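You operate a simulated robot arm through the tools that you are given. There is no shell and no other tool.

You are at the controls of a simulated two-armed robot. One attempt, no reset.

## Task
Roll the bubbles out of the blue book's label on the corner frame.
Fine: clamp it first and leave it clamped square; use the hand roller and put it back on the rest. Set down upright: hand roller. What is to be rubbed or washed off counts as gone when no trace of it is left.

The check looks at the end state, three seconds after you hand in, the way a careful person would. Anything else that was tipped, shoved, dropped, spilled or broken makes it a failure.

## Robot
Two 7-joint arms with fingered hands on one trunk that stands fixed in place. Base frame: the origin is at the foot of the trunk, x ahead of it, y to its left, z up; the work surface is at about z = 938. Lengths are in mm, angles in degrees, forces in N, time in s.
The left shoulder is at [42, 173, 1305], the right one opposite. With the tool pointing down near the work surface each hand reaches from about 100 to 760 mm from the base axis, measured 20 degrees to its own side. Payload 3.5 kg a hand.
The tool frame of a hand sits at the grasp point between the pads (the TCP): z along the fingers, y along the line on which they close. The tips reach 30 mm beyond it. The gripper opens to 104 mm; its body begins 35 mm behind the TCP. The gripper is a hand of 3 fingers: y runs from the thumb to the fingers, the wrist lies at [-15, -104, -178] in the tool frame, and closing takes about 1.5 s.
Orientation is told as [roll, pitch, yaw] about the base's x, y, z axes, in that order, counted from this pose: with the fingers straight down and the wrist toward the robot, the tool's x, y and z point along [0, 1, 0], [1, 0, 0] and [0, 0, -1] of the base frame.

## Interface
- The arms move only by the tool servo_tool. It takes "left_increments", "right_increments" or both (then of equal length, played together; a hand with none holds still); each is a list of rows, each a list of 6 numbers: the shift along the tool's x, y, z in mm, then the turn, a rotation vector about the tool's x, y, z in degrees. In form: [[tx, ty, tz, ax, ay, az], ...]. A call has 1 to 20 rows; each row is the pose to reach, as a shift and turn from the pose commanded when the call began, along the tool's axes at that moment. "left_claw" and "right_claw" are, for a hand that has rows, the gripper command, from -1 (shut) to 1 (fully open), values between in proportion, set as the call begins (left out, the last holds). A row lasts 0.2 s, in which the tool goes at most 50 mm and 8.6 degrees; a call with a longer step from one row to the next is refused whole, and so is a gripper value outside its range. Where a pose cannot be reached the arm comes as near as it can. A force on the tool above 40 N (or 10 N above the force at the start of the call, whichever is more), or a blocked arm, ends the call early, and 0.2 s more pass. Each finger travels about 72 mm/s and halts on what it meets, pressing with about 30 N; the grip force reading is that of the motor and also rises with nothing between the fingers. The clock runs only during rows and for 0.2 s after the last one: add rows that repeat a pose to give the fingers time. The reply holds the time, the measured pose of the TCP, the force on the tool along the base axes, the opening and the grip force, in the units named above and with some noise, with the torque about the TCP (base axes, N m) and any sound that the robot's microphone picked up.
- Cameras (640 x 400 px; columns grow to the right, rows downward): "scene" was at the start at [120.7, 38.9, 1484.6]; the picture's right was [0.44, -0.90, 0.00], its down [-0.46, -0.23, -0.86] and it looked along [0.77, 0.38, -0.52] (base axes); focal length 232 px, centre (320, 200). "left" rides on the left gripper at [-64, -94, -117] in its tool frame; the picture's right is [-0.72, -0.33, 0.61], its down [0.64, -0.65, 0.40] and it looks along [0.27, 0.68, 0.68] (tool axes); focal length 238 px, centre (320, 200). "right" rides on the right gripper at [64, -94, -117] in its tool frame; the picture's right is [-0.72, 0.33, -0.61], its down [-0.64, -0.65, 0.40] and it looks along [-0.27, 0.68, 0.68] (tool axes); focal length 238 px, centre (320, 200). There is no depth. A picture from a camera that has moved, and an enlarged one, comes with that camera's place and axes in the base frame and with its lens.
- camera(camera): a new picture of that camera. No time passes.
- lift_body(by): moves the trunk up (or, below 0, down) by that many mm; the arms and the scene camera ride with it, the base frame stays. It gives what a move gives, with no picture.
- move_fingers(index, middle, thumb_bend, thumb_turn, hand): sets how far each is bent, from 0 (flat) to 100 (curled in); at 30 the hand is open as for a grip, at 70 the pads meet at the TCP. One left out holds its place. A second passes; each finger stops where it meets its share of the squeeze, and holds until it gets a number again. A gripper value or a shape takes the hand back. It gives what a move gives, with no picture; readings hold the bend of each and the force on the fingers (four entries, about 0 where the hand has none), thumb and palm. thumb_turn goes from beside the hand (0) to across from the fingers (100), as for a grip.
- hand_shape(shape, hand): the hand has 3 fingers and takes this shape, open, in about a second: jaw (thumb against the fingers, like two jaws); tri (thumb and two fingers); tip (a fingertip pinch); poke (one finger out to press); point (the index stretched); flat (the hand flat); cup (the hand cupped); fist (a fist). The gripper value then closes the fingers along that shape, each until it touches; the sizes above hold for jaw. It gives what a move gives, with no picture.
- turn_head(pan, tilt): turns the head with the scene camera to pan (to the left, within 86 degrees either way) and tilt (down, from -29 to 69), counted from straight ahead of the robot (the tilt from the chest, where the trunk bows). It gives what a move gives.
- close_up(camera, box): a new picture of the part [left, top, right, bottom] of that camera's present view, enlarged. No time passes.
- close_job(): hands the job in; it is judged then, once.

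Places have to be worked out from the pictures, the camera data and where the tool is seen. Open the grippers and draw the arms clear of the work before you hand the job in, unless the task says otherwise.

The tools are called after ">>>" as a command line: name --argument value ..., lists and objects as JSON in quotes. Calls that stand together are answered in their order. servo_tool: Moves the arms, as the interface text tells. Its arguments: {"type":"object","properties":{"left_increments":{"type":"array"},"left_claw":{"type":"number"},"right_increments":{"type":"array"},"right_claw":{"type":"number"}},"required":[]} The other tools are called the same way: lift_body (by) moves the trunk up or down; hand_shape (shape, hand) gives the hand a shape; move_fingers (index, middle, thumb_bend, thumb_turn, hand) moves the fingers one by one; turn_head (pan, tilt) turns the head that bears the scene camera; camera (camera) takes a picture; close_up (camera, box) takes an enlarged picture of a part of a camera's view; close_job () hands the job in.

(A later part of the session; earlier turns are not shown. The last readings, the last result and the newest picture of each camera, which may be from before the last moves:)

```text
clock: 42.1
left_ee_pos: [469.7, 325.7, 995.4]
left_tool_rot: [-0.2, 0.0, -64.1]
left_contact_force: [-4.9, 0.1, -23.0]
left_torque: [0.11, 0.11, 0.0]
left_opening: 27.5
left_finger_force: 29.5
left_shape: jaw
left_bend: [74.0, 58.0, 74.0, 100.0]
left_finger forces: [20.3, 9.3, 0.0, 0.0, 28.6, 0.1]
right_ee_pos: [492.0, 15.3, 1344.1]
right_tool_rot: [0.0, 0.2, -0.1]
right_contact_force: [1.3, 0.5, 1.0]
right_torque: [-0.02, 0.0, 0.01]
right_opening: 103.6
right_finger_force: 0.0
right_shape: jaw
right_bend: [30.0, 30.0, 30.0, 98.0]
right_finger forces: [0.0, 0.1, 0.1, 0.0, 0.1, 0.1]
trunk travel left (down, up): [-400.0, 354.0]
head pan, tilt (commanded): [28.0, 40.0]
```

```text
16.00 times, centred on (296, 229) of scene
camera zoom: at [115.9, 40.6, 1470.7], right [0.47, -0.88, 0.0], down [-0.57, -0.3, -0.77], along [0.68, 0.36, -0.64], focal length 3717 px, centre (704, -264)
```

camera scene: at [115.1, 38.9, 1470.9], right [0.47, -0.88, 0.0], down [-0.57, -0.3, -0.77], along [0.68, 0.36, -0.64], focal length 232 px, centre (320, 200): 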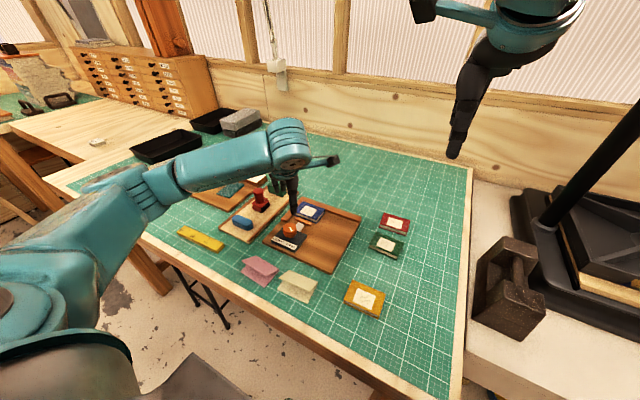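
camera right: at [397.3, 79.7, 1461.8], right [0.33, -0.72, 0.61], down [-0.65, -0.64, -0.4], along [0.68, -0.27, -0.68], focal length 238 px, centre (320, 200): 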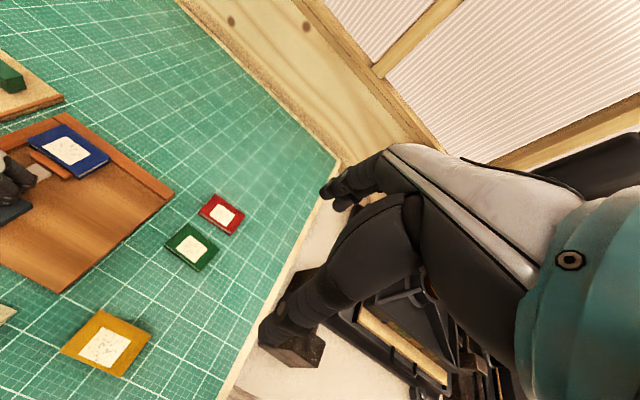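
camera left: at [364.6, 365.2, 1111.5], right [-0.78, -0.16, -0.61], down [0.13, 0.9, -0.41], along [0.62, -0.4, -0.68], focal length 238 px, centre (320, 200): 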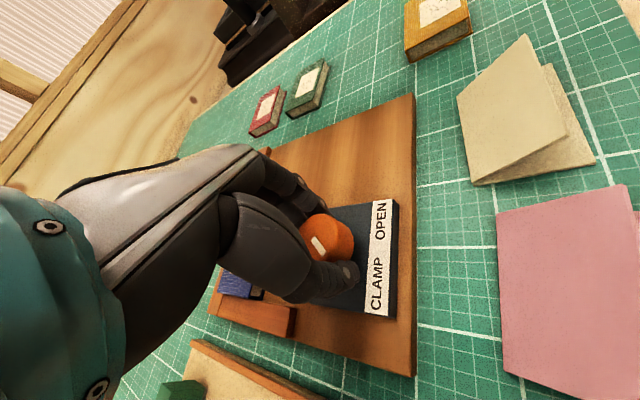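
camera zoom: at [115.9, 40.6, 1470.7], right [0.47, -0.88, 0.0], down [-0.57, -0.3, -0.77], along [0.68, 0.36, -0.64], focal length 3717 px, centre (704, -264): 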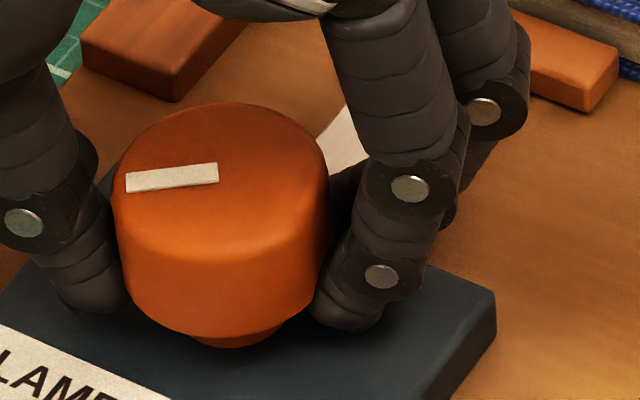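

The pointer is now at ~52° past centre, mirroring OPEN's ~60°. No stop yet, so I turn another 12° and compare.

>>> servo_tool --left_increments '[[0, 0, 0, 0, 0, 4], [0, 0, 0, 0, 0, 8], [0, 0, 0, 0, 0, 12], [0, 0, 0, 0, 0, 12]]'

>>> close_up --camera "scene" --box '[284, 220, 308, 238]'

>>> close_up --camera "left" --box '[240, 160, 440, 320]'

>>> close_up --camera "right" --box '[0, 105, 120, 205]'

```text
clock: 43.1
left_ee_pos: [471.6, 325.1, 995.0]
left_tool_rot: [-0.1, -0.1, -76.2]
left_contact_force: [-2.6, 2.1, -21.4]
left_torque: [0.2, 0.03, 0.19]
left_opening: 27.6
left_finger_force: 29.6
left_shape: jaw
left_bend: [74.0, 58.0, 74.0, 99.0]
left_finger forces: [20.2, 10.0, 0.0, 0.0, 28.8, 0.1]
right_ee_pos: [492.7, 16.4, 1344.3]
right_tool_rot: [-0.1, 0.2, 0.0]
right_contact_force: [0.6, 0.0, 0.0]
right_torque: [-0.02, -0.01, -0.02]
right_opening: 103.7
right_finger_force: 0.0
right_shape: jaw
right_bend: [30.0, 30.0, 30.0, 98.0]
right_finger forces: [0.0, 0.0, 0.1, 0.0, 0.0, 0.1]
trunk travel left (down, up): [-400.0, 354.0]
head pan, tilt (commanded): [28.0, 40.0]
```

```text
16.00 times, centred on (296, 229) of scene
camera zoom: at [116.4, 40.8, 1470.7], right [0.47, -0.88, 0.0], down [-0.57, -0.3, -0.77], along [0.68, 0.36, -0.64], focal length 3717 px, centre (704, -264)
```

zoom: 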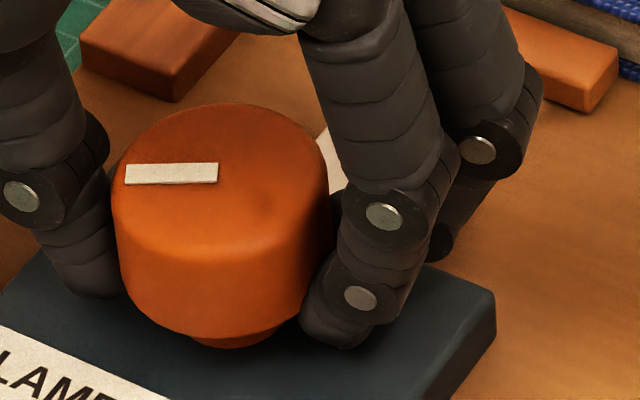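

```text
2.50 times, centred on (340, 240) of left
camera zoom: at [387.6, 402.3, 1111.6], right [-0.78, 0.14, -0.61], down [0.46, 0.79, -0.41], along [0.42, -0.6, -0.68], focal length 596 px, centre (270, 100)
```

zoom: 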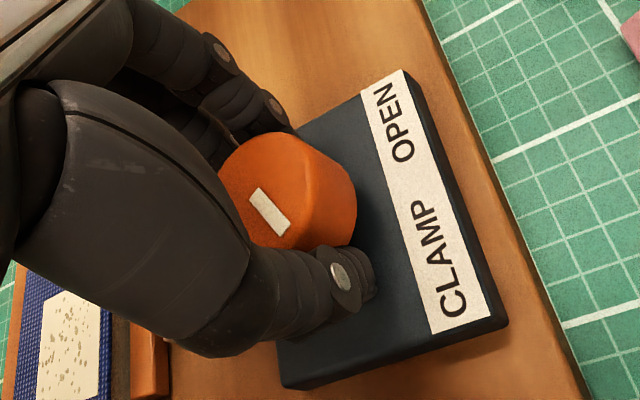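

```text
4.00 times, centred on (60, 155) of right
camera zoom: at [398.0, 79.7, 1461.6], right [0.33, -0.72, 0.61], down [-0.65, -0.64, -0.4], along [0.68, -0.27, -0.68], focal length 953 px, centre (1360, 380)
```

zoom: 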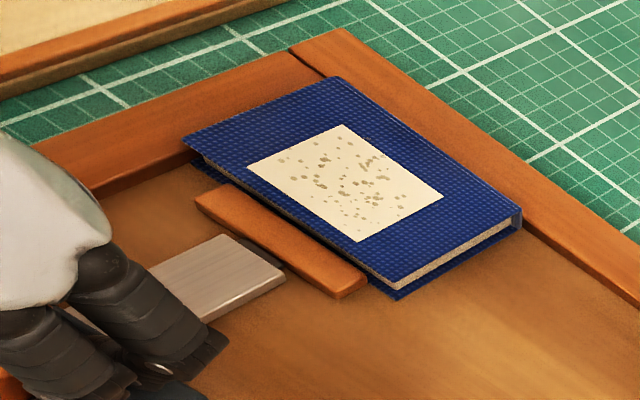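

Torque has risen to 0.19 and the mark lagged the hand slightly, suggesting the stop. I give 5° more to confirm.

>>> servo_tool --left_increments '[[0, 0, 0, 0, 0, 2.5], [0, 0, 0, 0, 0, 5], [0, 0, 0, 0, 0, 5]]'

>>> close_up --camera "scene" --box '[284, 220, 308, 238]'

```text
clock: 43.9
left_ee_pos: [471.7, 326.1, 996.3]
left_tool_rot: [-0.1, 0.0, -80.9]
left_contact_force: [2.1, 3.6, -21.8]
left_torque: [0.22, -0.11, 0.32]
left_opening: 27.2
left_finger_force: 30.1
left_shape: jaw
left_bend: [74.0, 59.0, 74.0, 98.0]
left_finger forces: [20.0, 11.5, 0.0, 0.0, 29.1, 0.0]
right_ee_pos: [493.7, 16.8, 1344.7]
right_tool_rot: [-0.1, 0.1, 0.0]
right_contact_force: [-0.4, 0.1, 0.1]
right_torque: [-0.03, 0.03, -0.01]
right_opening: 103.8
right_finger_force: 0.0
right_shape: jaw
right_bend: [30.0, 30.0, 30.0, 98.0]
right_finger forces: [0.0, 0.0, 0.0, 0.0, 0.0, 0.0]
trunk travel left (down, up): [-400.0, 354.0]
head pan, tilt (commanded): [28.0, 40.0]
```

```text
16.00 times, centred on (296, 229) of scene
camera zoom: at [117.1, 41.1, 1470.6], right [0.47, -0.88, 0.0], down [-0.57, -0.3, -0.76], along [0.68, 0.36, -0.64], focal length 3717 px, centre (704, -264)
```

zoom: 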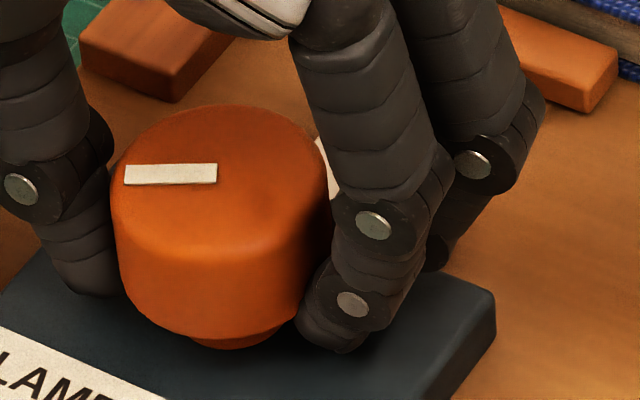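

The mark did not move and the torque rose to 0.32: the clamp is home at its stop. I open the jaw and lift straight off.

>>> servo_tool --left_increments '[[0, 0, 0, 0, 0, 0], [0, 0, 0, 0, 0, 0], [0, 0, 0, 0, 0, 0], [0, 0, 0, 0, 0, 0], [0, 0, 0, 0, 0, 0], [0, 0, 0, 0, 0, 0]]' --left_claw 0.5

>>> servo_tool --left_increments '[[0, 0, -10, 0, 0, 0], [0, 0, -25, 0, 0, 0], [0, 0, -50, 0, 0, 0], [0, 0, -80, 0, 0, 0], [0, 0, -110, 0, 0, 0], [0, 0, -140, 0, 0, 0]]'

>>> close_up --camera "scene" --box '[260, 180, 360, 245]'

>>> close_up --camera "right" --box '[0, 105, 120, 205]'

```text
clock: 45.3
left_ee_pos: [469.7, 324.3, 997.2]
left_tool_rot: [0.0, 0.0, -81.0]
left_contact_force: [0.3, -0.7, -0.1]
left_torque: [-0.03, 0.03, 0.02]
left_opening: 77.6
left_finger_force: 0.0
left_shape: jaw
left_bend: [27.0, 36.0, 54.0, 99.0]
left_finger forces: [0.0, 0.1, 0.0, 0.0, 0.0, 0.0]
right_ee_pos: [492.4, 15.2, 1345.1]
right_tool_rot: [-0.1, 0.1, 0.0]
right_contact_force: [-0.1, 1.0, 0.3]
right_torque: [0.02, 0.02, -0.01]
right_opening: 103.6
right_finger_force: 0.2
right_shape: jaw
right_bend: [30.0, 30.0, 30.0, 98.0]
right_finger forces: [0.1, 0.0, 0.0, 0.0, 0.0, 0.1]
trunk travel left (down, up): [-400.0, 354.0]
head pan, tilt (commanded): [28.0, 40.0]
```

```text
clock: 46.7
left_ee_pos: [471.3, 323.8, 1137.7]
left_tool_rot: [0.0, 0.0, -81.0]
left_contact_force: [0.1, 0.2, 0.2]
left_torque: [0.0, 0.01, 0.01]
left_opening: 77.7
left_finger_force: 0.1
left_shape: jaw
left_bend: [27.0, 36.0, 54.0, 99.0]
left_finger forces: [0.1, 0.0, 0.1, 0.0, 0.0, 0.1]
right_ee_pos: [491.4, 13.8, 1345.3]
right_tool_rot: [0.0, 0.0, 0.0]
right_contact_force: [-0.6, 1.1, 1.0]
right_torque: [0.02, 0.05, 0.02]
right_opening: 103.9
right_finger_force: 0.1
right_shape: jaw
right_bend: [30.0, 30.0, 30.0, 98.0]
right_finger forces: [0.0, 0.0, 0.0, 0.0, 0.0, 0.0]
trunk travel left (down, up): [-400.0, 354.0]
head pan, tilt (commanded): [28.0, 40.0]
```

```text
6.15 times, centred on (310, 212) of scene
camera zoom: at [114.8, 39.1, 1471.0], right [0.47, -0.88, 0.0], down [-0.57, -0.3, -0.77], along [0.68, 0.36, -0.64], focal length 1430 px, centre (382, 123)
```

zoom: 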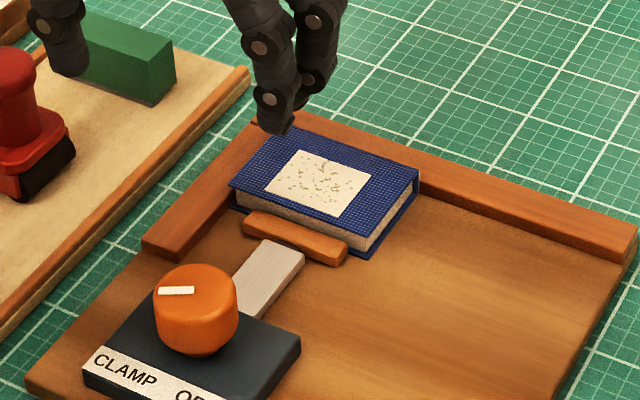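

```text
4.00 times, centred on (60, 155) of right
camera zoom: at [396.4, 78.0, 1462.3], right [0.33, -0.72, 0.61], down [-0.65, -0.64, -0.4], along [0.68, -0.27, -0.68], focal length 953 px, centre (1360, 380)
```

zoom: 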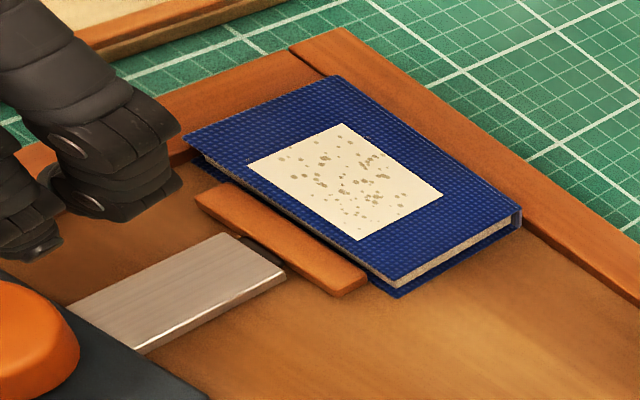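

The pointer is at CLAMP and the bar holds the book square in the corner. Now I go for the roller: move the left hand, back to yaw 0, above about (540, 490).

>>> servo_tool --left_increments '[[9.4, -15.3, 0, 0, 0, -8.1], [18.8, -30.6, 0, 0, 0, -16.2], [28.2, -46, 0, 0, 0, -24.3], [37.6, -61.3, 0, 0, 0, -32.4], [47, -76.6, 0, 0, 0, -40.5], [56.5, -92, 0, 0, 0, -48.6], [65.9, -107.2, 0, 0, 0, -56.7], [75.3, -122.6, 0, 0, 0, -64.8], [84.7, -137.9, 0, 0, 0, -72.9], [94.1, -153.2, 0, 0, 0, -81]]' --left_claw 0.5

>>> turn_head --pan 40 --tilt 38

>>> camera --camera "scene"

>>> camera --camera "left"

```text
clock: 48.9
left_ee_pos: [538.2, 490.3, 1135.7]
left_tool_rot: [0.0, 0.0, 0.2]
left_contact_force: [0.0, -0.3, 0.7]
left_torque: [-0.03, 0.01, -0.01]
left_opening: 77.7
left_finger_force: 0.0
left_shape: jaw
left_bend: [27.0, 36.0, 54.0, 99.0]
left_finger forces: [0.0, 0.0, 0.1, 0.0, 0.0, 0.0]
right_ee_pos: [491.3, 15.5, 1345.2]
right_tool_rot: [-0.1, -0.1, 0.0]
right_contact_force: [0.0, 0.2, -0.4]
right_torque: [-0.01, 0.01, -0.01]
right_opening: 103.6
right_finger_force: 0.0
right_shape: jaw
right_bend: [30.0, 30.0, 30.0, 98.0]
right_finger forces: [0.0, 0.0, 0.0, 0.0, 0.0, 0.0]
trunk travel left (down, up): [-400.0, 354.0]
head pan, tilt (commanded): [28.0, 40.0]
```

```text
clock: 49.7
left_ee_pos: [538.9, 489.8, 1135.7]
left_tool_rot: [0.0, 0.0, 0.0]
left_contact_force: [-0.2, 0.4, -0.3]
left_torque: [0.0, -0.01, -0.01]
left_opening: 77.9
left_finger_force: 0.1
left_shape: jaw
left_bend: [27.0, 36.0, 54.0, 99.0]
left_finger forces: [0.0, 0.0, 0.1, 0.1, 0.0, 0.0]
right_ee_pos: [490.6, 14.7, 1345.3]
right_tool_rot: [0.1, 0.0, -0.1]
right_contact_force: [-0.7, -0.9, -1.1]
right_torque: [-0.02, 0.0, 0.02]
right_opening: 103.7
right_finger_force: 0.2
right_shape: jaw
right_bend: [30.0, 30.0, 30.0, 98.0]
right_finger forces: [0.0, 0.0, 0.1, 0.0, 0.0, 0.1]
trunk travel left (down, up): [-400.0, 354.0]
head pan, tilt (commanded): [40.0, 38.0]
```

```text
taken
camera scene: at [106.0, 54.8, 1473.9], right [0.64, -0.77, 0.0], down [-0.47, -0.4, -0.79], along [0.6, 0.51, -0.62], focal length 232 px, centre (320, 200)
```

scene: 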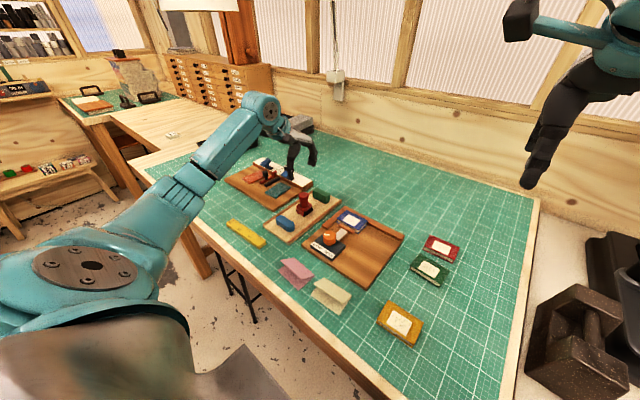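

```text
taken
camera left: at [445.7, 427.1, 1251.9], right [-0.33, -0.72, -0.61], down [-0.65, 0.64, -0.4], along [0.68, 0.27, -0.68], focal length 238 px, centre (320, 200)
```

left: 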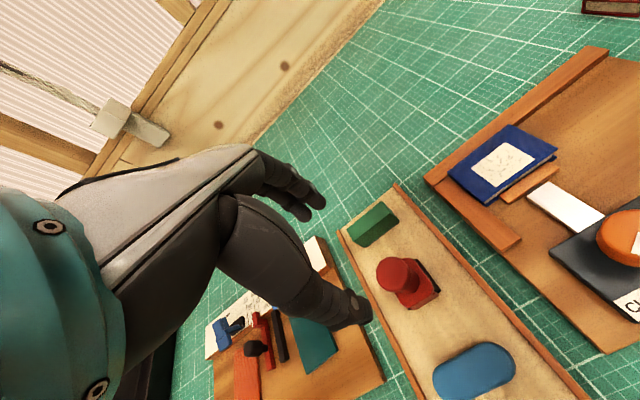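

Both cameras see the roller. I enlarge it in both views for triangulation.

>>> close_up --camera "left" --box '[350, 230, 470, 330]'

>>> close_up --camera "scene" --box '[260, 130, 360, 240]'

>>> close_up --camera "scene" --box '[288, 184, 320, 220]'

```text
4.00 times, centred on (410, 280) of left
camera zoom: at [445.7, 427.1, 1251.9], right [-0.33, -0.72, -0.61], down [-0.65, 0.64, -0.4], along [0.68, 0.27, -0.68], focal length 953 px, centre (-40, -120)
```

zoom: 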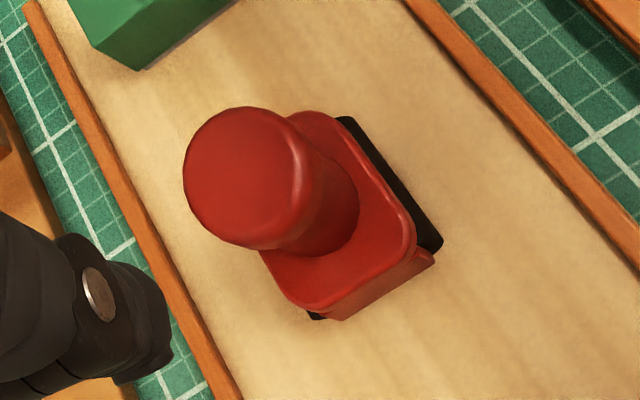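

```text
3.64 times, centred on (310, 185) of scene
camera zoom: at [106.0, 54.8, 1473.9], right [0.64, -0.77, 0.0], down [-0.47, -0.4, -0.79], along [0.6, 0.51, -0.62], focal length 845 px, centre (356, 254)
```

zoom: 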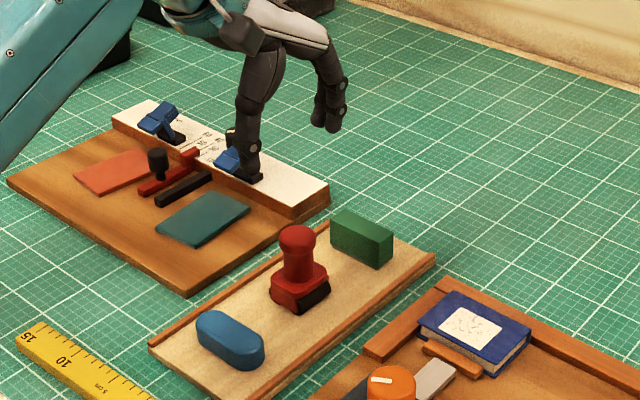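

```text
11.11 times, centred on (304, 202) of scene
camera zoom: at [106.0, 54.8, 1473.9], right [0.64, -0.77, 0.0], down [-0.47, -0.4, -0.79], along [0.6, 0.51, -0.62], focal length 2581 px, centre (498, 178)
```

zoom: 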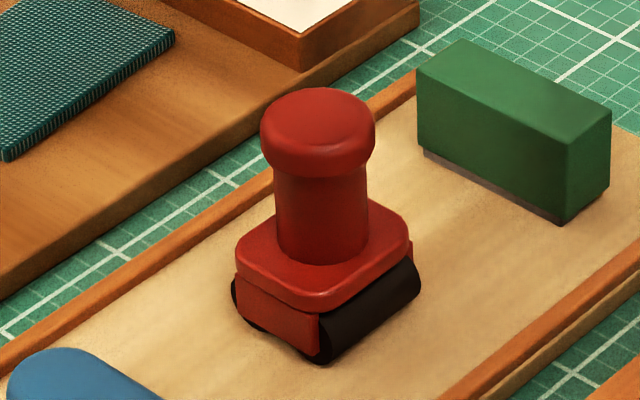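

Triangulation gives the roller's cap centre at about (539.5, 489), top z≈1014, neck from ~970 to 998. I descend to z≈1022 first and check.

>>> servo_tool --left_increments '[[0, 0, 25, 0, 0, 0], [-0.5, 0.5, 50, 0, 0, 0], [-0.5, 0.5, 75, 0, 0, 0], [-0.5, 0.5, 95, 0, 0, 0], [-0.5, 0.5, 108, 0, 0, 0], [-0.5, 0.5, 114, 0, 0, 0], [-0.5, 0.5, 114, 0, 0, 0]]'

>>> close_up --camera "left" --box '[240, 160, 440, 320]'

>>> close_up --camera "scene" --box '[275, 150, 335, 220]'

```text
clock: 51.3
left_ee_pos: [540.6, 489.3, 1021.6]
left_tool_rot: [-0.1, 0.0, 0.1]
left_contact_force: [-1.1, -0.4, -1.0]
left_torque: [-0.01, 0.0, -0.01]
left_opening: 77.8
left_finger_force: 0.1
left_shape: jaw
left_bend: [27.0, 36.0, 54.0, 99.0]
left_finger forces: [0.0, 0.0, 0.0, 0.0, 0.0, 0.1]
right_ee_pos: [491.5, 15.2, 1345.6]
right_tool_rot: [-0.1, -0.1, 0.0]
right_contact_force: [-0.6, 0.3, 0.2]
right_torque: [-0.02, 0.03, -0.01]
right_opening: 103.8
right_finger_force: 0.1
right_shape: jaw
right_bend: [30.0, 30.0, 30.0, 98.0]
right_finger forces: [0.1, 0.0, 0.0, 0.0, 0.1, 0.0]
trunk travel left (down, up): [-400.0, 354.0]
head pan, tilt (commanded): [40.0, 38.0]
```

```text
2.50 times, centred on (340, 240) of left
camera zoom: at [446.5, 426.6, 1138.4], right [-0.33, -0.72, -0.61], down [-0.65, 0.64, -0.4], along [0.68, 0.27, -0.68], focal length 596 px, centre (270, 100)
```

zoom: 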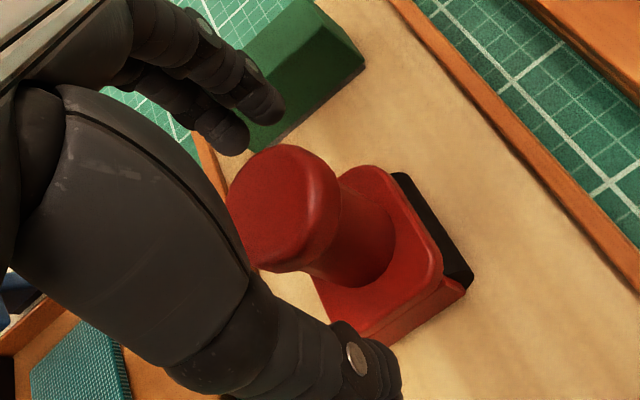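

```text
5.71 times, centred on (305, 185) of scene
camera zoom: at [105.9, 54.9, 1473.9], right [0.64, -0.77, 0.0], down [-0.47, -0.4, -0.79], along [0.6, 0.51, -0.62], focal length 1327 px, centre (406, 286)
```

zoom: 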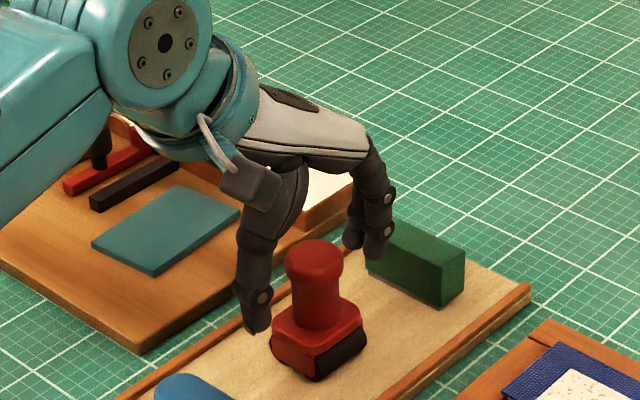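

The handle is between thumb and fingers. I lower 17 mm to z≈1005 (tips just above the roller body) and check the force.

>>> servo_tool --left_increments '[[0, 0, 5, 0, 0, 0], [0, 0, 10, 0, 0, 0], [0, 0, 14, 0, 0, 0], [0, 0, 17, 0, 0, 0], [0, 0, 17, 0, 0, 0]]'

>>> close_up --camera "scene" --box '[275, 150, 335, 220]'

>>> close_up --camera "left" --box '[240, 160, 440, 320]'

```text
clock: 52.5
left_ee_pos: [538.9, 489.6, 1005.9]
left_tool_rot: [0.0, 0.0, 0.1]
left_contact_force: [-0.2, 0.0, 0.4]
left_torque: [0.0, 0.03, 0.0]
left_opening: 77.6
left_finger_force: 0.1
left_shape: jaw
left_bend: [27.0, 36.0, 54.0, 99.0]
left_finger forces: [0.0, 0.0, 0.0, 0.0, 0.0, 0.0]
right_ee_pos: [488.7, 14.7, 1345.8]
right_tool_rot: [-0.1, 0.0, 0.0]
right_contact_force: [-0.7, -0.7, -0.1]
right_torque: [0.03, 0.01, -0.02]
right_opening: 103.8
right_finger_force: 0.0
right_shape: jaw
right_bend: [30.0, 30.0, 30.0, 98.0]
right_finger forces: [0.0, 0.0, 0.0, 0.1, 0.1, 0.0]
trunk travel left (down, up): [-400.0, 354.0]
head pan, tilt (commanded): [40.0, 38.0]
```

```text
5.71 times, centred on (305, 185) of scene
camera zoom: at [105.9, 54.9, 1473.9], right [0.64, -0.77, 0.0], down [-0.47, -0.4, -0.79], along [0.6, 0.51, -0.62], focal length 1327 px, centre (406, 286)
```

zoom: 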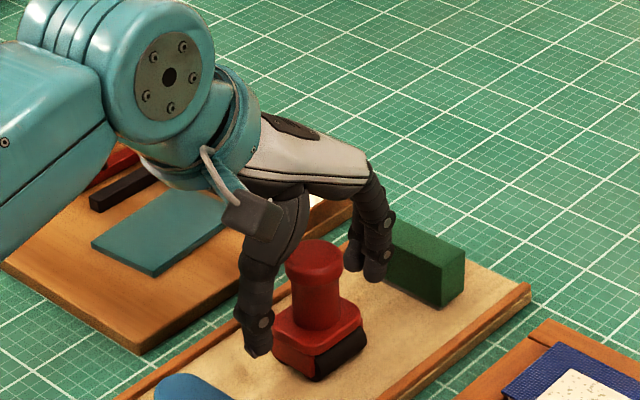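

```text
2.50 times, centred on (340, 240) of left
camera zoom: at [446.2, 426.7, 1121.2], right [-0.33, -0.72, -0.61], down [-0.65, 0.64, -0.4], along [0.68, 0.27, -0.68], focal length 596 px, centre (270, 100)
```

zoom: 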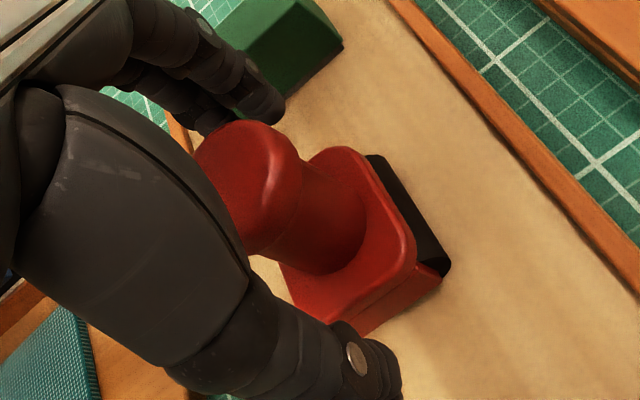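

The handle looks well placed between the pads. I close the jaw on it.

>>> servo_tool --left_increments '[[0, 0, 0, 0, 0, 0], [0, 0, 0, 0, 0, 0], [0, 0, 0, 0, 0, 0], [0, 0, 0, 0, 0, 0], [0, 0, 0, 0, 0, 0], [0, 0, 0, 0, 0, 0], [0, 0, 0, 0, 0, 0], [0, 0, 0, 0, 0, 0]]' --left_claw -1

>>> close_up --camera "scene" --box '[275, 150, 335, 220]'

>>> close_up --camera "left" --box '[240, 160, 440, 320]'

```text
clock: 54.3
left_ee_pos: [539.1, 488.8, 1007.6]
left_tool_rot: [-0.1, -0.2, 0.1]
left_contact_force: [5.8, 0.7, 12.5]
left_torque: [0.07, -0.43, 0.05]
left_opening: 31.1
left_finger_force: 29.7
left_shape: jaw
left_bend: [74.0, 55.0, 74.0, 100.0]
left_finger forces: [20.7, 17.8, 0.0, 0.0, 29.1, 0.0]
right_ee_pos: [490.6, 14.2, 1345.9]
right_tool_rot: [0.0, 0.0, 0.0]
right_contact_force: [-0.5, -0.1, 0.1]
right_torque: [0.0, 0.0, 0.02]
right_opening: 103.8
right_finger_force: 0.0
right_shape: jaw
right_bend: [30.0, 30.0, 30.0, 98.0]
right_finger forces: [0.0, 0.1, 0.1, 0.0, 0.1, 0.0]
trunk travel left (down, up): [-400.0, 354.0]
head pan, tilt (commanded): [40.0, 38.0]
```

```text
5.71 times, centred on (305, 185) of scene
camera zoom: at [105.4, 54.0, 1474.1], right [0.64, -0.77, 0.0], down [-0.47, -0.4, -0.79], along [0.6, 0.51, -0.62], focal length 1327 px, centre (406, 286)
```

zoom: 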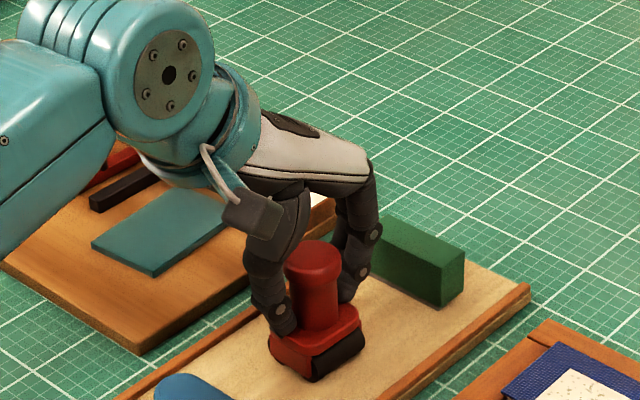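

```text
2.50 times, centred on (340, 240) of left
camera zoom: at [446.2, 426.2, 1122.7], right [-0.32, -0.72, -0.62], down [-0.65, 0.64, -0.41], along [0.69, 0.27, -0.68], focal length 596 px, centre (270, 100)
```

zoom: 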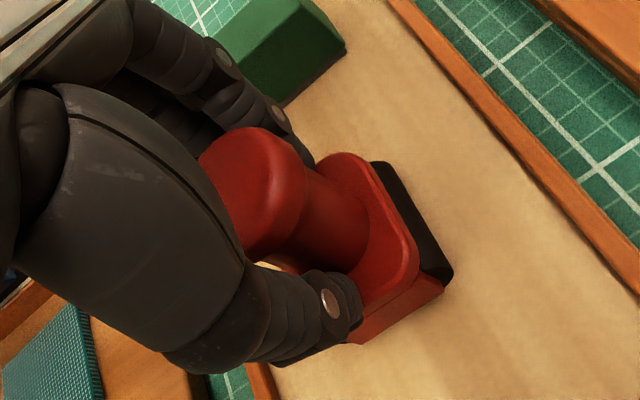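

Gripped (opening 31 mm; tips resting on the body). I record this as the rest pose (≈539, 489, 1006) and lift slowly.

>>> servo_tool --left_increments '[[0, 0, -4, 0, 0, 0], [0, 0, -8, 0, 0, 0], [0, 0, -14, 0, 0, 0], [0, 0, -22, 0, 0, 0], [0, 0, -30, 0, 0, 0], [0, 0, -40, 0, 0, 0], [0, 0, -50, 0, 0, 0], [0, 0, -60, 0, 0, 0]]'

>>> close_up --camera "scene" --box '[275, 150, 335, 220]'

>>> close_up --camera "left" --box '[240, 160, 440, 320]'

```text
clock: 56.1
left_ee_pos: [538.1, 488.5, 1065.5]
left_tool_rot: [0.0, 0.0, 0.0]
left_contact_force: [0.4, 0.3, -1.1]
left_torque: [0.03, 0.02, -0.01]
left_opening: 30.4
left_finger_force: 29.7
left_shape: jaw
left_bend: [74.0, 56.0, 74.0, 100.0]
left_finger forces: [15.7, 14.0, 0.0, 0.1, 29.9, 0.1]
right_ee_pos: [491.3, 15.3, 1345.5]
right_tool_rot: [-0.1, 0.0, 0.1]
right_contact_force: [0.5, 0.5, 0.3]
right_torque: [-0.01, -0.03, -0.02]
right_opening: 103.7
right_finger_force: 0.0
right_shape: jaw
right_bend: [30.0, 30.0, 30.0, 98.0]
right_finger forces: [0.0, 0.1, 0.0, 0.0, 0.1, 0.0]
trunk travel left (down, up): [-400.0, 354.0]
head pan, tilt (commanded): [40.0, 38.0]
```

```text
5.71 times, centred on (305, 185) of scene
camera zoom: at [106.0, 54.9, 1473.9], right [0.64, -0.77, 0.0], down [-0.47, -0.4, -0.79], along [0.6, 0.51, -0.62], focal length 1327 px, centre (406, 286)
```

zoom: 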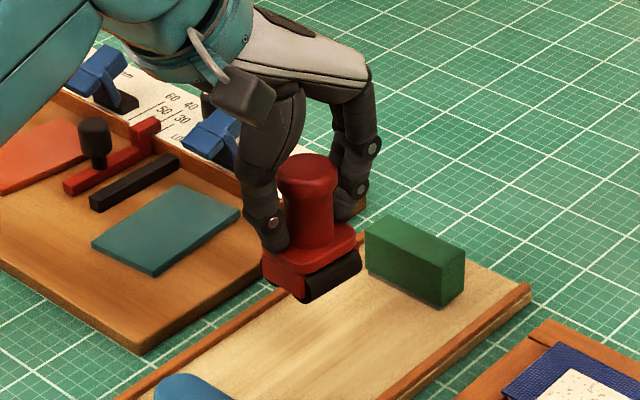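

```text
2.50 times, centred on (340, 240) of left
camera zoom: at [446.6, 426.5, 1182.0], right [-0.33, -0.72, -0.61], down [-0.65, 0.64, -0.4], along [0.68, 0.27, -0.68], focal length 596 px, centre (270, 100)
```

zoom: 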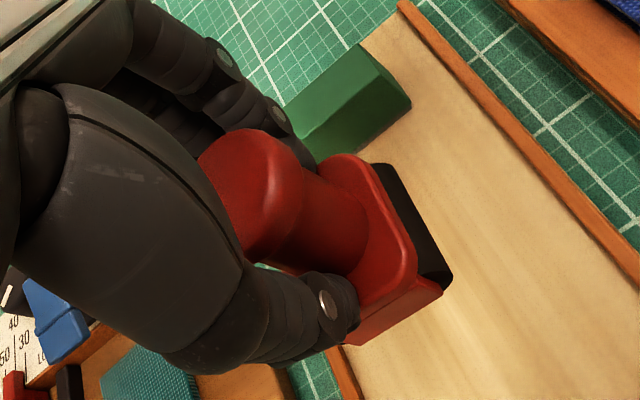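

The roller is lifted upright. Before moving I take a close-up of the book to locate the label precisely.

>>> close_up --camera "scene" --box '[325, 200, 381, 235]'

>>> close_up --camera "right" --box '[20, 110, 120, 190]'

>>> close_up --camera "scene" --box '[290, 165, 330, 210]'

```text
11.43 times, centred on (353, 218) of scene
camera zoom: at [106.0, 54.9, 1473.9], right [0.64, -0.77, 0.0], down [-0.47, -0.4, -0.79], along [0.6, 0.51, -0.62], focal length 2655 px, centre (-57, 0)
```

zoom: 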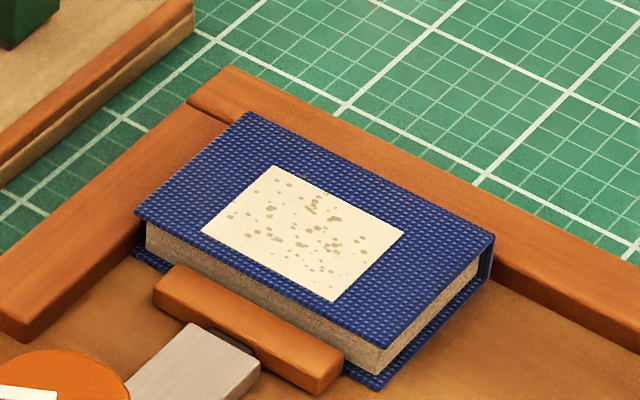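

```text
5.00 times, centred on (70, 150) of right
camera zoom: at [396.5, 78.3, 1462.2], right [0.33, -0.72, 0.61], down [-0.65, -0.64, -0.4], along [0.68, -0.27, -0.68], focal length 1192 px, centre (1570, 450)
```

zoom: 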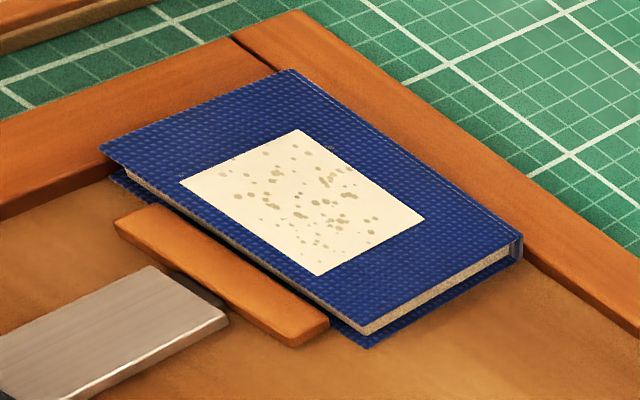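

```text
8.89 times, centred on (310, 188) of scene
camera zoom: at [106.0, 54.9, 1473.9], right [0.64, -0.77, 0.0], down [-0.47, -0.4, -0.79], along [0.6, 0.51, -0.62], focal length 2065 px, centre (409, 311)
```

zoom: 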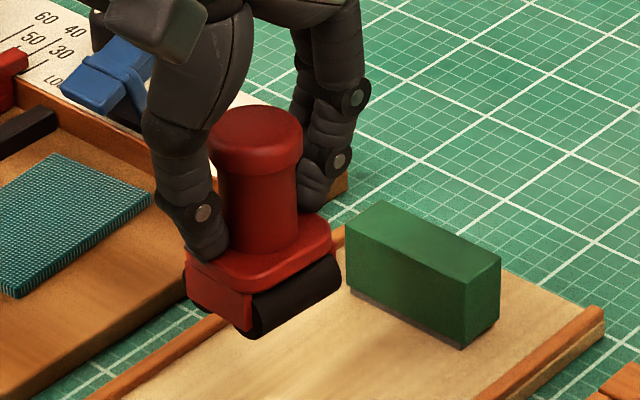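

The label is at about x 568–604, y 305–349 (centre 586, 327), top z≈967. I carry the roller over to (586, 297), just right of the label, at safe height.

>>> servo_tool --left_increments '[[-12, 3, -6, 0, 0, 0], [-36, 9, -12, 0, 0, 0], [-62, 16, -12, 0, 0, 0], [-88, 22, -12, 0, 0, 0], [-114, 29, -12, 0, 0, 0], [-140, 35, -12, 0, 0, 0], [-166, 42, -12, 0, 0, 0], [-184, 46, -12, 0, 0, 0], [-191, 48, -12, 0, 0, 0], [-191, 48, -12, 0, 0, 0]]'

>>> turn_head --pan 28 --tilt 40

>>> close_up --camera "scene" --box '[270, 160, 370, 240]'

>>> close_up --camera "left" --box '[220, 160, 460, 360]'

>>> close_up --camera "right" --box '[0, 80, 140, 190]'

```text
clock: 58.3
left_ee_pos: [589.7, 298.7, 1077.5]
left_tool_rot: [0.0, 0.0, 0.0]
left_contact_force: [0.2, 0.4, -0.9]
left_torque: [0.01, 0.0, 0.01]
left_opening: 30.3
left_finger_force: 29.8
left_shape: jaw
left_bend: [74.0, 56.0, 74.0, 100.0]
left_finger forces: [15.1, 12.6, 0.1, 0.1, 28.3, 0.0]
right_ee_pos: [491.0, 15.7, 1345.8]
right_tool_rot: [0.0, 0.0, 0.0]
right_contact_force: [0.8, -0.2, -0.1]
right_torque: [0.04, 0.03, 0.01]
right_opening: 103.4
right_finger_force: 0.1
right_shape: jaw
right_bend: [30.0, 30.0, 30.0, 98.0]
right_finger forces: [0.0, 0.0, 0.0, 0.0, 0.0, 0.0]
trunk travel left (down, up): [-400.0, 354.0]
head pan, tilt (commanded): [40.0, 38.0]
```

```text
clock: 59.0
left_ee_pos: [589.7, 298.5, 1078.9]
left_tool_rot: [0.0, 0.0, 0.0]
left_contact_force: [0.0, 0.4, -1.6]
left_torque: [0.01, -0.01, 0.0]
left_opening: 30.1
left_finger_force: 30.3
left_shape: jaw
left_bend: [74.0, 56.0, 74.0, 100.0]
left_finger forces: [15.0, 12.7, 0.0, 0.1, 28.3, 0.0]
right_ee_pos: [490.5, 14.8, 1346.0]
right_tool_rot: [0.0, -0.1, 0.1]
right_contact_force: [0.2, -0.2, -0.6]
right_torque: [0.01, 0.01, 0.01]
right_opening: 103.5
right_finger_force: 0.1
right_shape: jaw
right_bend: [30.0, 30.0, 30.0, 98.0]
right_finger forces: [0.0, 0.0, 0.1, 0.0, 0.1, 0.0]
trunk travel left (down, up): [-400.0, 354.0]
head pan, tilt (commanded): [28.0, 40.0]
```

```text
5.00 times, centred on (320, 200) of scene
camera zoom: at [115.0, 39.5, 1470.9], right [0.47, -0.88, 0.0], down [-0.57, -0.3, -0.77], along [0.68, 0.36, -0.64], focal length 1162 px, centre (320, 200)
```

zoom: 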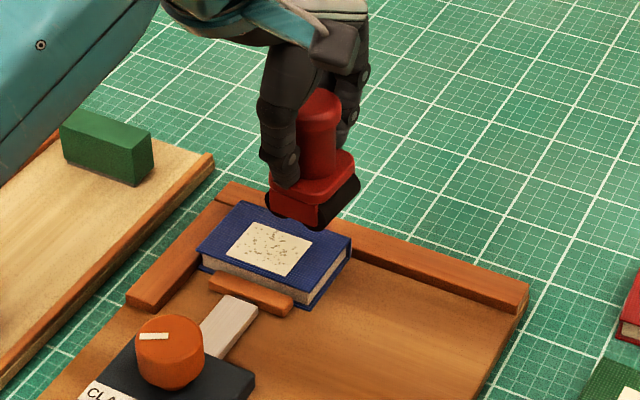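

```text
2.00 times, centred on (340, 260) of left
camera zoom: at [496.3, 235.6, 1194.0], right [-0.33, -0.72, -0.61], down [-0.65, 0.64, -0.4], along [0.68, 0.27, -0.68], focal length 477 px, centre (280, 80)
```

zoom: 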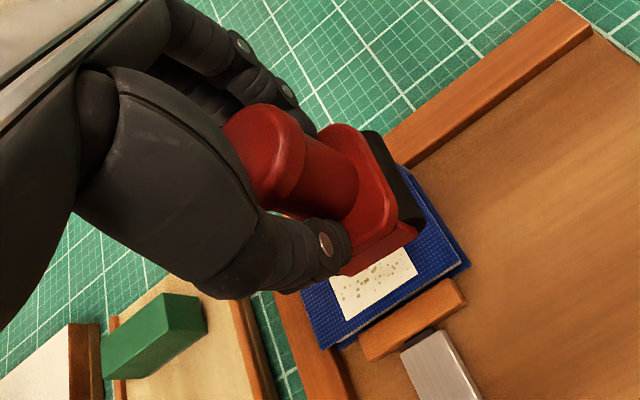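

```text
3.64 times, centred on (70, 135) of right
camera zoom: at [396.6, 78.4, 1462.2], right [0.33, -0.72, 0.61], down [-0.65, -0.64, -0.4], along [0.68, -0.27, -0.68], focal length 867 px, centre (1229, 436)
```

zoom: 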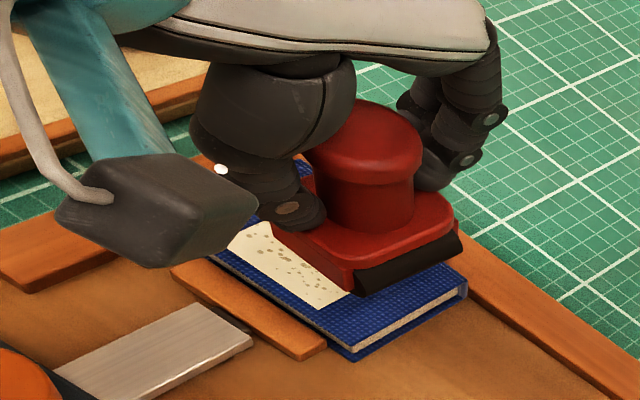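

The roller hangs just above the book's right part, nearly centred on the label in x. I shift 2 mm toward the robot and lower to z≈1036, then feel for contact.

>>> servo_tool --left_increments '[[0, -1, 10, 0, 0, 0], [0, -2, 20, 0, 0, 0], [0, -2, 30, 0, 0, 0], [0, -2, 38, 0, 0, 0], [0, -2, 42, 0, 0, 0], [0, -2, 42, 0, 0, 0]]'

>>> close_up --camera "right" --box '[0, 80, 140, 190]'

>>> close_up --camera "scene" --box '[290, 180, 350, 228]'

```text
clock: 60.4
left_ee_pos: [586.5, 298.7, 1034.5]
left_tool_rot: [-0.1, 0.0, 0.1]
left_contact_force: [0.6, 0.0, -1.5]
left_torque: [0.0, 0.0, -0.02]
left_opening: 29.7
left_finger_force: 30.8
left_shape: jaw
left_bend: [74.0, 56.0, 74.0, 100.0]
left_finger forces: [15.0, 12.5, 0.1, 0.0, 28.0, 0.0]
right_ee_pos: [491.3, 16.0, 1345.4]
right_tool_rot: [0.0, 0.1, -0.1]
right_contact_force: [0.2, -0.2, -0.4]
right_torque: [0.02, -0.01, 0.03]
right_opening: 103.9
right_finger_force: 0.0
right_shape: jaw
right_bend: [30.0, 30.0, 30.0, 98.0]
right_finger forces: [0.1, 0.0, 0.0, 0.0, 0.0, 0.0]
trunk travel left (down, up): [-400.0, 354.0]
head pan, tilt (commanded): [28.0, 40.0]
```

```text
3.64 times, centred on (70, 135) of right
camera zoom: at [396.6, 78.3, 1462.2], right [0.33, -0.72, 0.61], down [-0.65, -0.64, -0.4], along [0.68, -0.27, -0.68], focal length 867 px, centre (1229, 436)
```

zoom: 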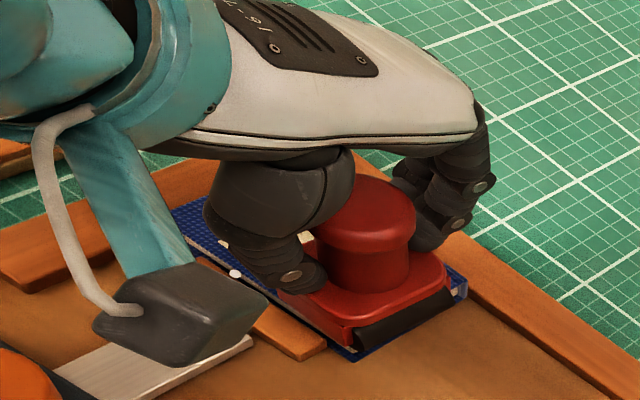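

```text
8.33 times, centred on (320, 204) of scene
camera zoom: at [115.0, 39.4, 1470.9], right [0.47, -0.88, 0.0], down [-0.57, -0.3, -0.77], along [0.68, 0.36, -0.64], focal length 1936 px, centre (320, 167)
```

zoom: 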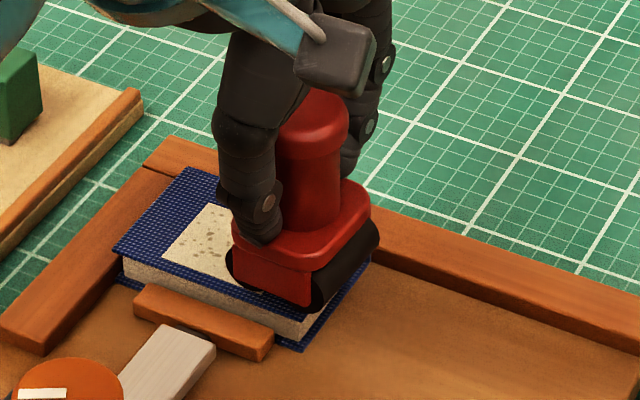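

The drum(s) hang a few mm above the book. I shift 3 mm left so all of the drum is over the book, then lower in 1 mm steps until contact.

>>> servo_tool --left_increments '[[3, 0, 1, 0, 0, 0], [3, 0, 2, 0, 0, 0], [3, 0, 3, 0, 0, 0], [3, 0, 4, 0, 0, 0], [3, 0, 5, 0, 0, 0], [3, 0, 6, 0, 0, 0]]'

```text
clock: 61.8
left_ee_pos: [585.0, 302.3, 1028.3]
left_tool_rot: [0.0, -0.1, 0.0]
left_contact_force: [0.7, 0.7, -1.7]
left_torque: [0.0, -0.02, -0.02]
left_opening: 29.8
left_finger_force: 29.9
left_shape: jaw
left_bend: [74.0, 56.0, 74.0, 100.0]
left_finger forces: [15.0, 12.3, 0.1, 0.1, 28.0, 0.1]
right_ee_pos: [489.9, 15.2, 1345.7]
right_tool_rot: [0.1, 0.0, 0.0]
right_contact_force: [0.3, 0.1, 0.5]
right_torque: [0.03, 0.02, -0.02]
right_opening: 103.3
right_finger_force: 0.1
right_shape: jaw
right_bend: [30.0, 30.0, 30.0, 98.0]
right_finger forces: [0.0, 0.1, 0.0, 0.0, 0.1, 0.0]
trunk travel left (down, up): [-400.0, 354.0]
head pan, tilt (commanded): [28.0, 40.0]
```

No contact yet at 1028 (only the roller's weight). I go on down in 1 mm steps.

>>> servo_tool --left_increments '[[0, 0, 1, 0, 0, 0], [0, 0, 2, 0, 0, 0], [0, 0, 3, 0, 0, 0]]'

>>> close_up --camera "scene" --box '[290, 180, 350, 228]'

```text
clock: 62.6
left_ee_pos: [585.6, 302.0, 1027.7]
left_tool_rot: [0.0, -0.2, -0.1]
left_contact_force: [0.3, -0.1, 4.5]
left_torque: [0.07, -0.09, 0.02]
left_opening: 30.0
left_finger_force: 29.9
left_shape: jaw
left_bend: [74.0, 56.0, 74.0, 100.0]
left_finger forces: [15.2, 13.4, 0.1, 0.0, 28.5, 0.0]
right_ee_pos: [490.6, 14.9, 1345.1]
right_tool_rot: [0.0, -0.1, 0.1]
right_contact_force: [0.7, -0.7, 0.0]
right_torque: [-0.04, 0.02, 0.02]
right_opening: 103.6
right_finger_force: 0.0
right_shape: jaw
right_bend: [30.0, 30.0, 30.0, 98.0]
right_finger forces: [0.0, 0.1, 0.0, 0.0, 0.0, 0.0]
trunk travel left (down, up): [-400.0, 354.0]
head pan, tilt (commanded): [28.0, 40.0]
```

```text
8.33 times, centred on (320, 204) of scene
camera zoom: at [114.5, 39.1, 1471.1], right [0.47, -0.88, 0.0], down [-0.57, -0.3, -0.77], along [0.68, 0.36, -0.64], focal length 1936 px, centre (320, 167)
```

zoom: 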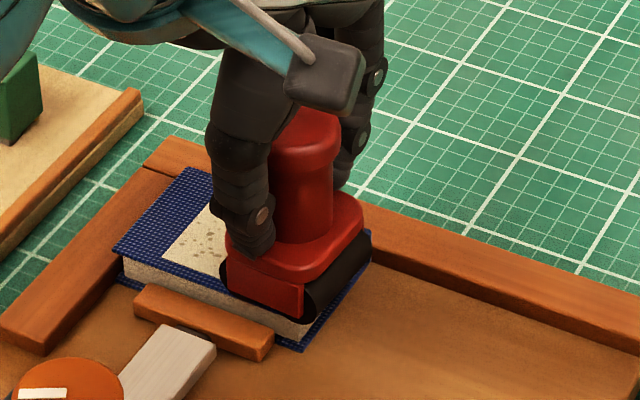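

Contact at z≈1027.7 with ~5 N. I press 1.5 mm further and roll left (+y) across the label over 52 mm.

>>> servo_tool --left_increments '[[0, 0, 1, 0, 0, 0], [2, 0, 1.5, 0, 0, 0], [6, 0, 1.5, 0, 0, 0], [10, 0, 1.5, 0, 0, 0], [14, 0, 1.5, 0, 0, 0], [18, 0, 1.5, 0, 0, 0], [22, 0, 1.5, 0, 0, 0], [26, 0, 1.5, 0, 0, 0], [30, 0, 1.5, 0, 0, 0], [34, 0, 1.5, 0, 0, 0], [38, 0, 1.5, 0, 0, 0], [42, 0, 1.5, 0, 0, 0], [46, 0, 1.5, 0, 0, 0], [50, 0, 1.5, 0, 0, 0], [52, 0, 1.5, 0, 0, 0]]'

>>> close_up --camera "scene" --box '[290, 180, 350, 228]'

>>> close_up --camera "right" --box '[0, 80, 140, 190]'

```text
clock: 65.8
left_ee_pos: [584.5, 352.1, 1027.5]
left_tool_rot: [0.0, -0.2, 0.1]
left_contact_force: [-0.2, -6.9, 18.8]
left_torque: [-0.37, -0.21, -0.03]
left_opening: 29.3
left_finger_force: 30.3
left_shape: jaw
left_bend: [74.0, 56.0, 73.0, 100.0]
left_finger forces: [34.9, 10.7, 0.0, 0.1, 32.3, 0.0]
right_ee_pos: [488.8, 12.3, 1345.8]
right_tool_rot: [0.1, -0.1, 0.0]
right_contact_force: [0.3, -0.4, 0.0]
right_torque: [0.03, 0.01, 0.0]
right_opening: 103.7
right_finger_force: 0.0
right_shape: jaw
right_bend: [30.0, 30.0, 30.0, 98.0]
right_finger forces: [0.0, 0.0, 0.0, 0.1, 0.1, 0.0]
trunk travel left (down, up): [-400.0, 354.0]
head pan, tilt (commanded): [28.0, 40.0]
```

```text
8.33 times, centred on (320, 204) of scene
camera zoom: at [112.9, 37.0, 1471.2], right [0.47, -0.88, 0.0], down [-0.57, -0.3, -0.77], along [0.68, 0.36, -0.64], focal length 1936 px, centre (320, 167)
```

zoom: 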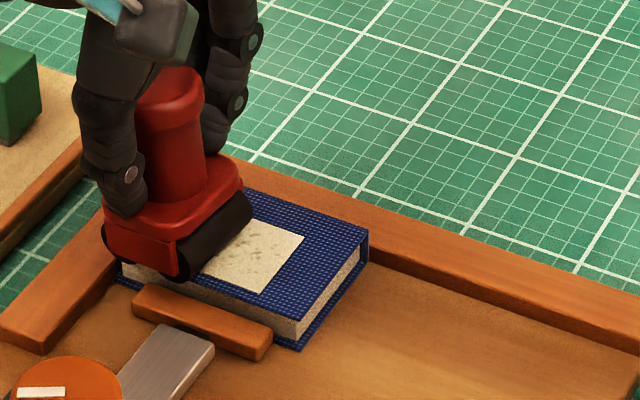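

```text
3.64 times, centred on (70, 135) of right
camera zoom: at [394.4, 76.0, 1463.0], right [0.33, -0.72, 0.61], down [-0.65, -0.64, -0.41], along [0.68, -0.27, -0.68], focal length 867 px, centre (1229, 436)
```

zoom: 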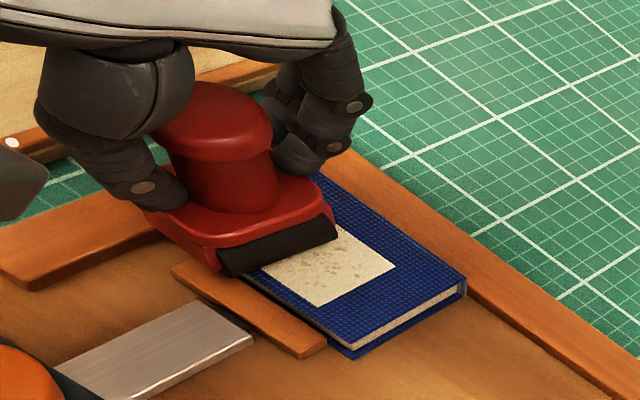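

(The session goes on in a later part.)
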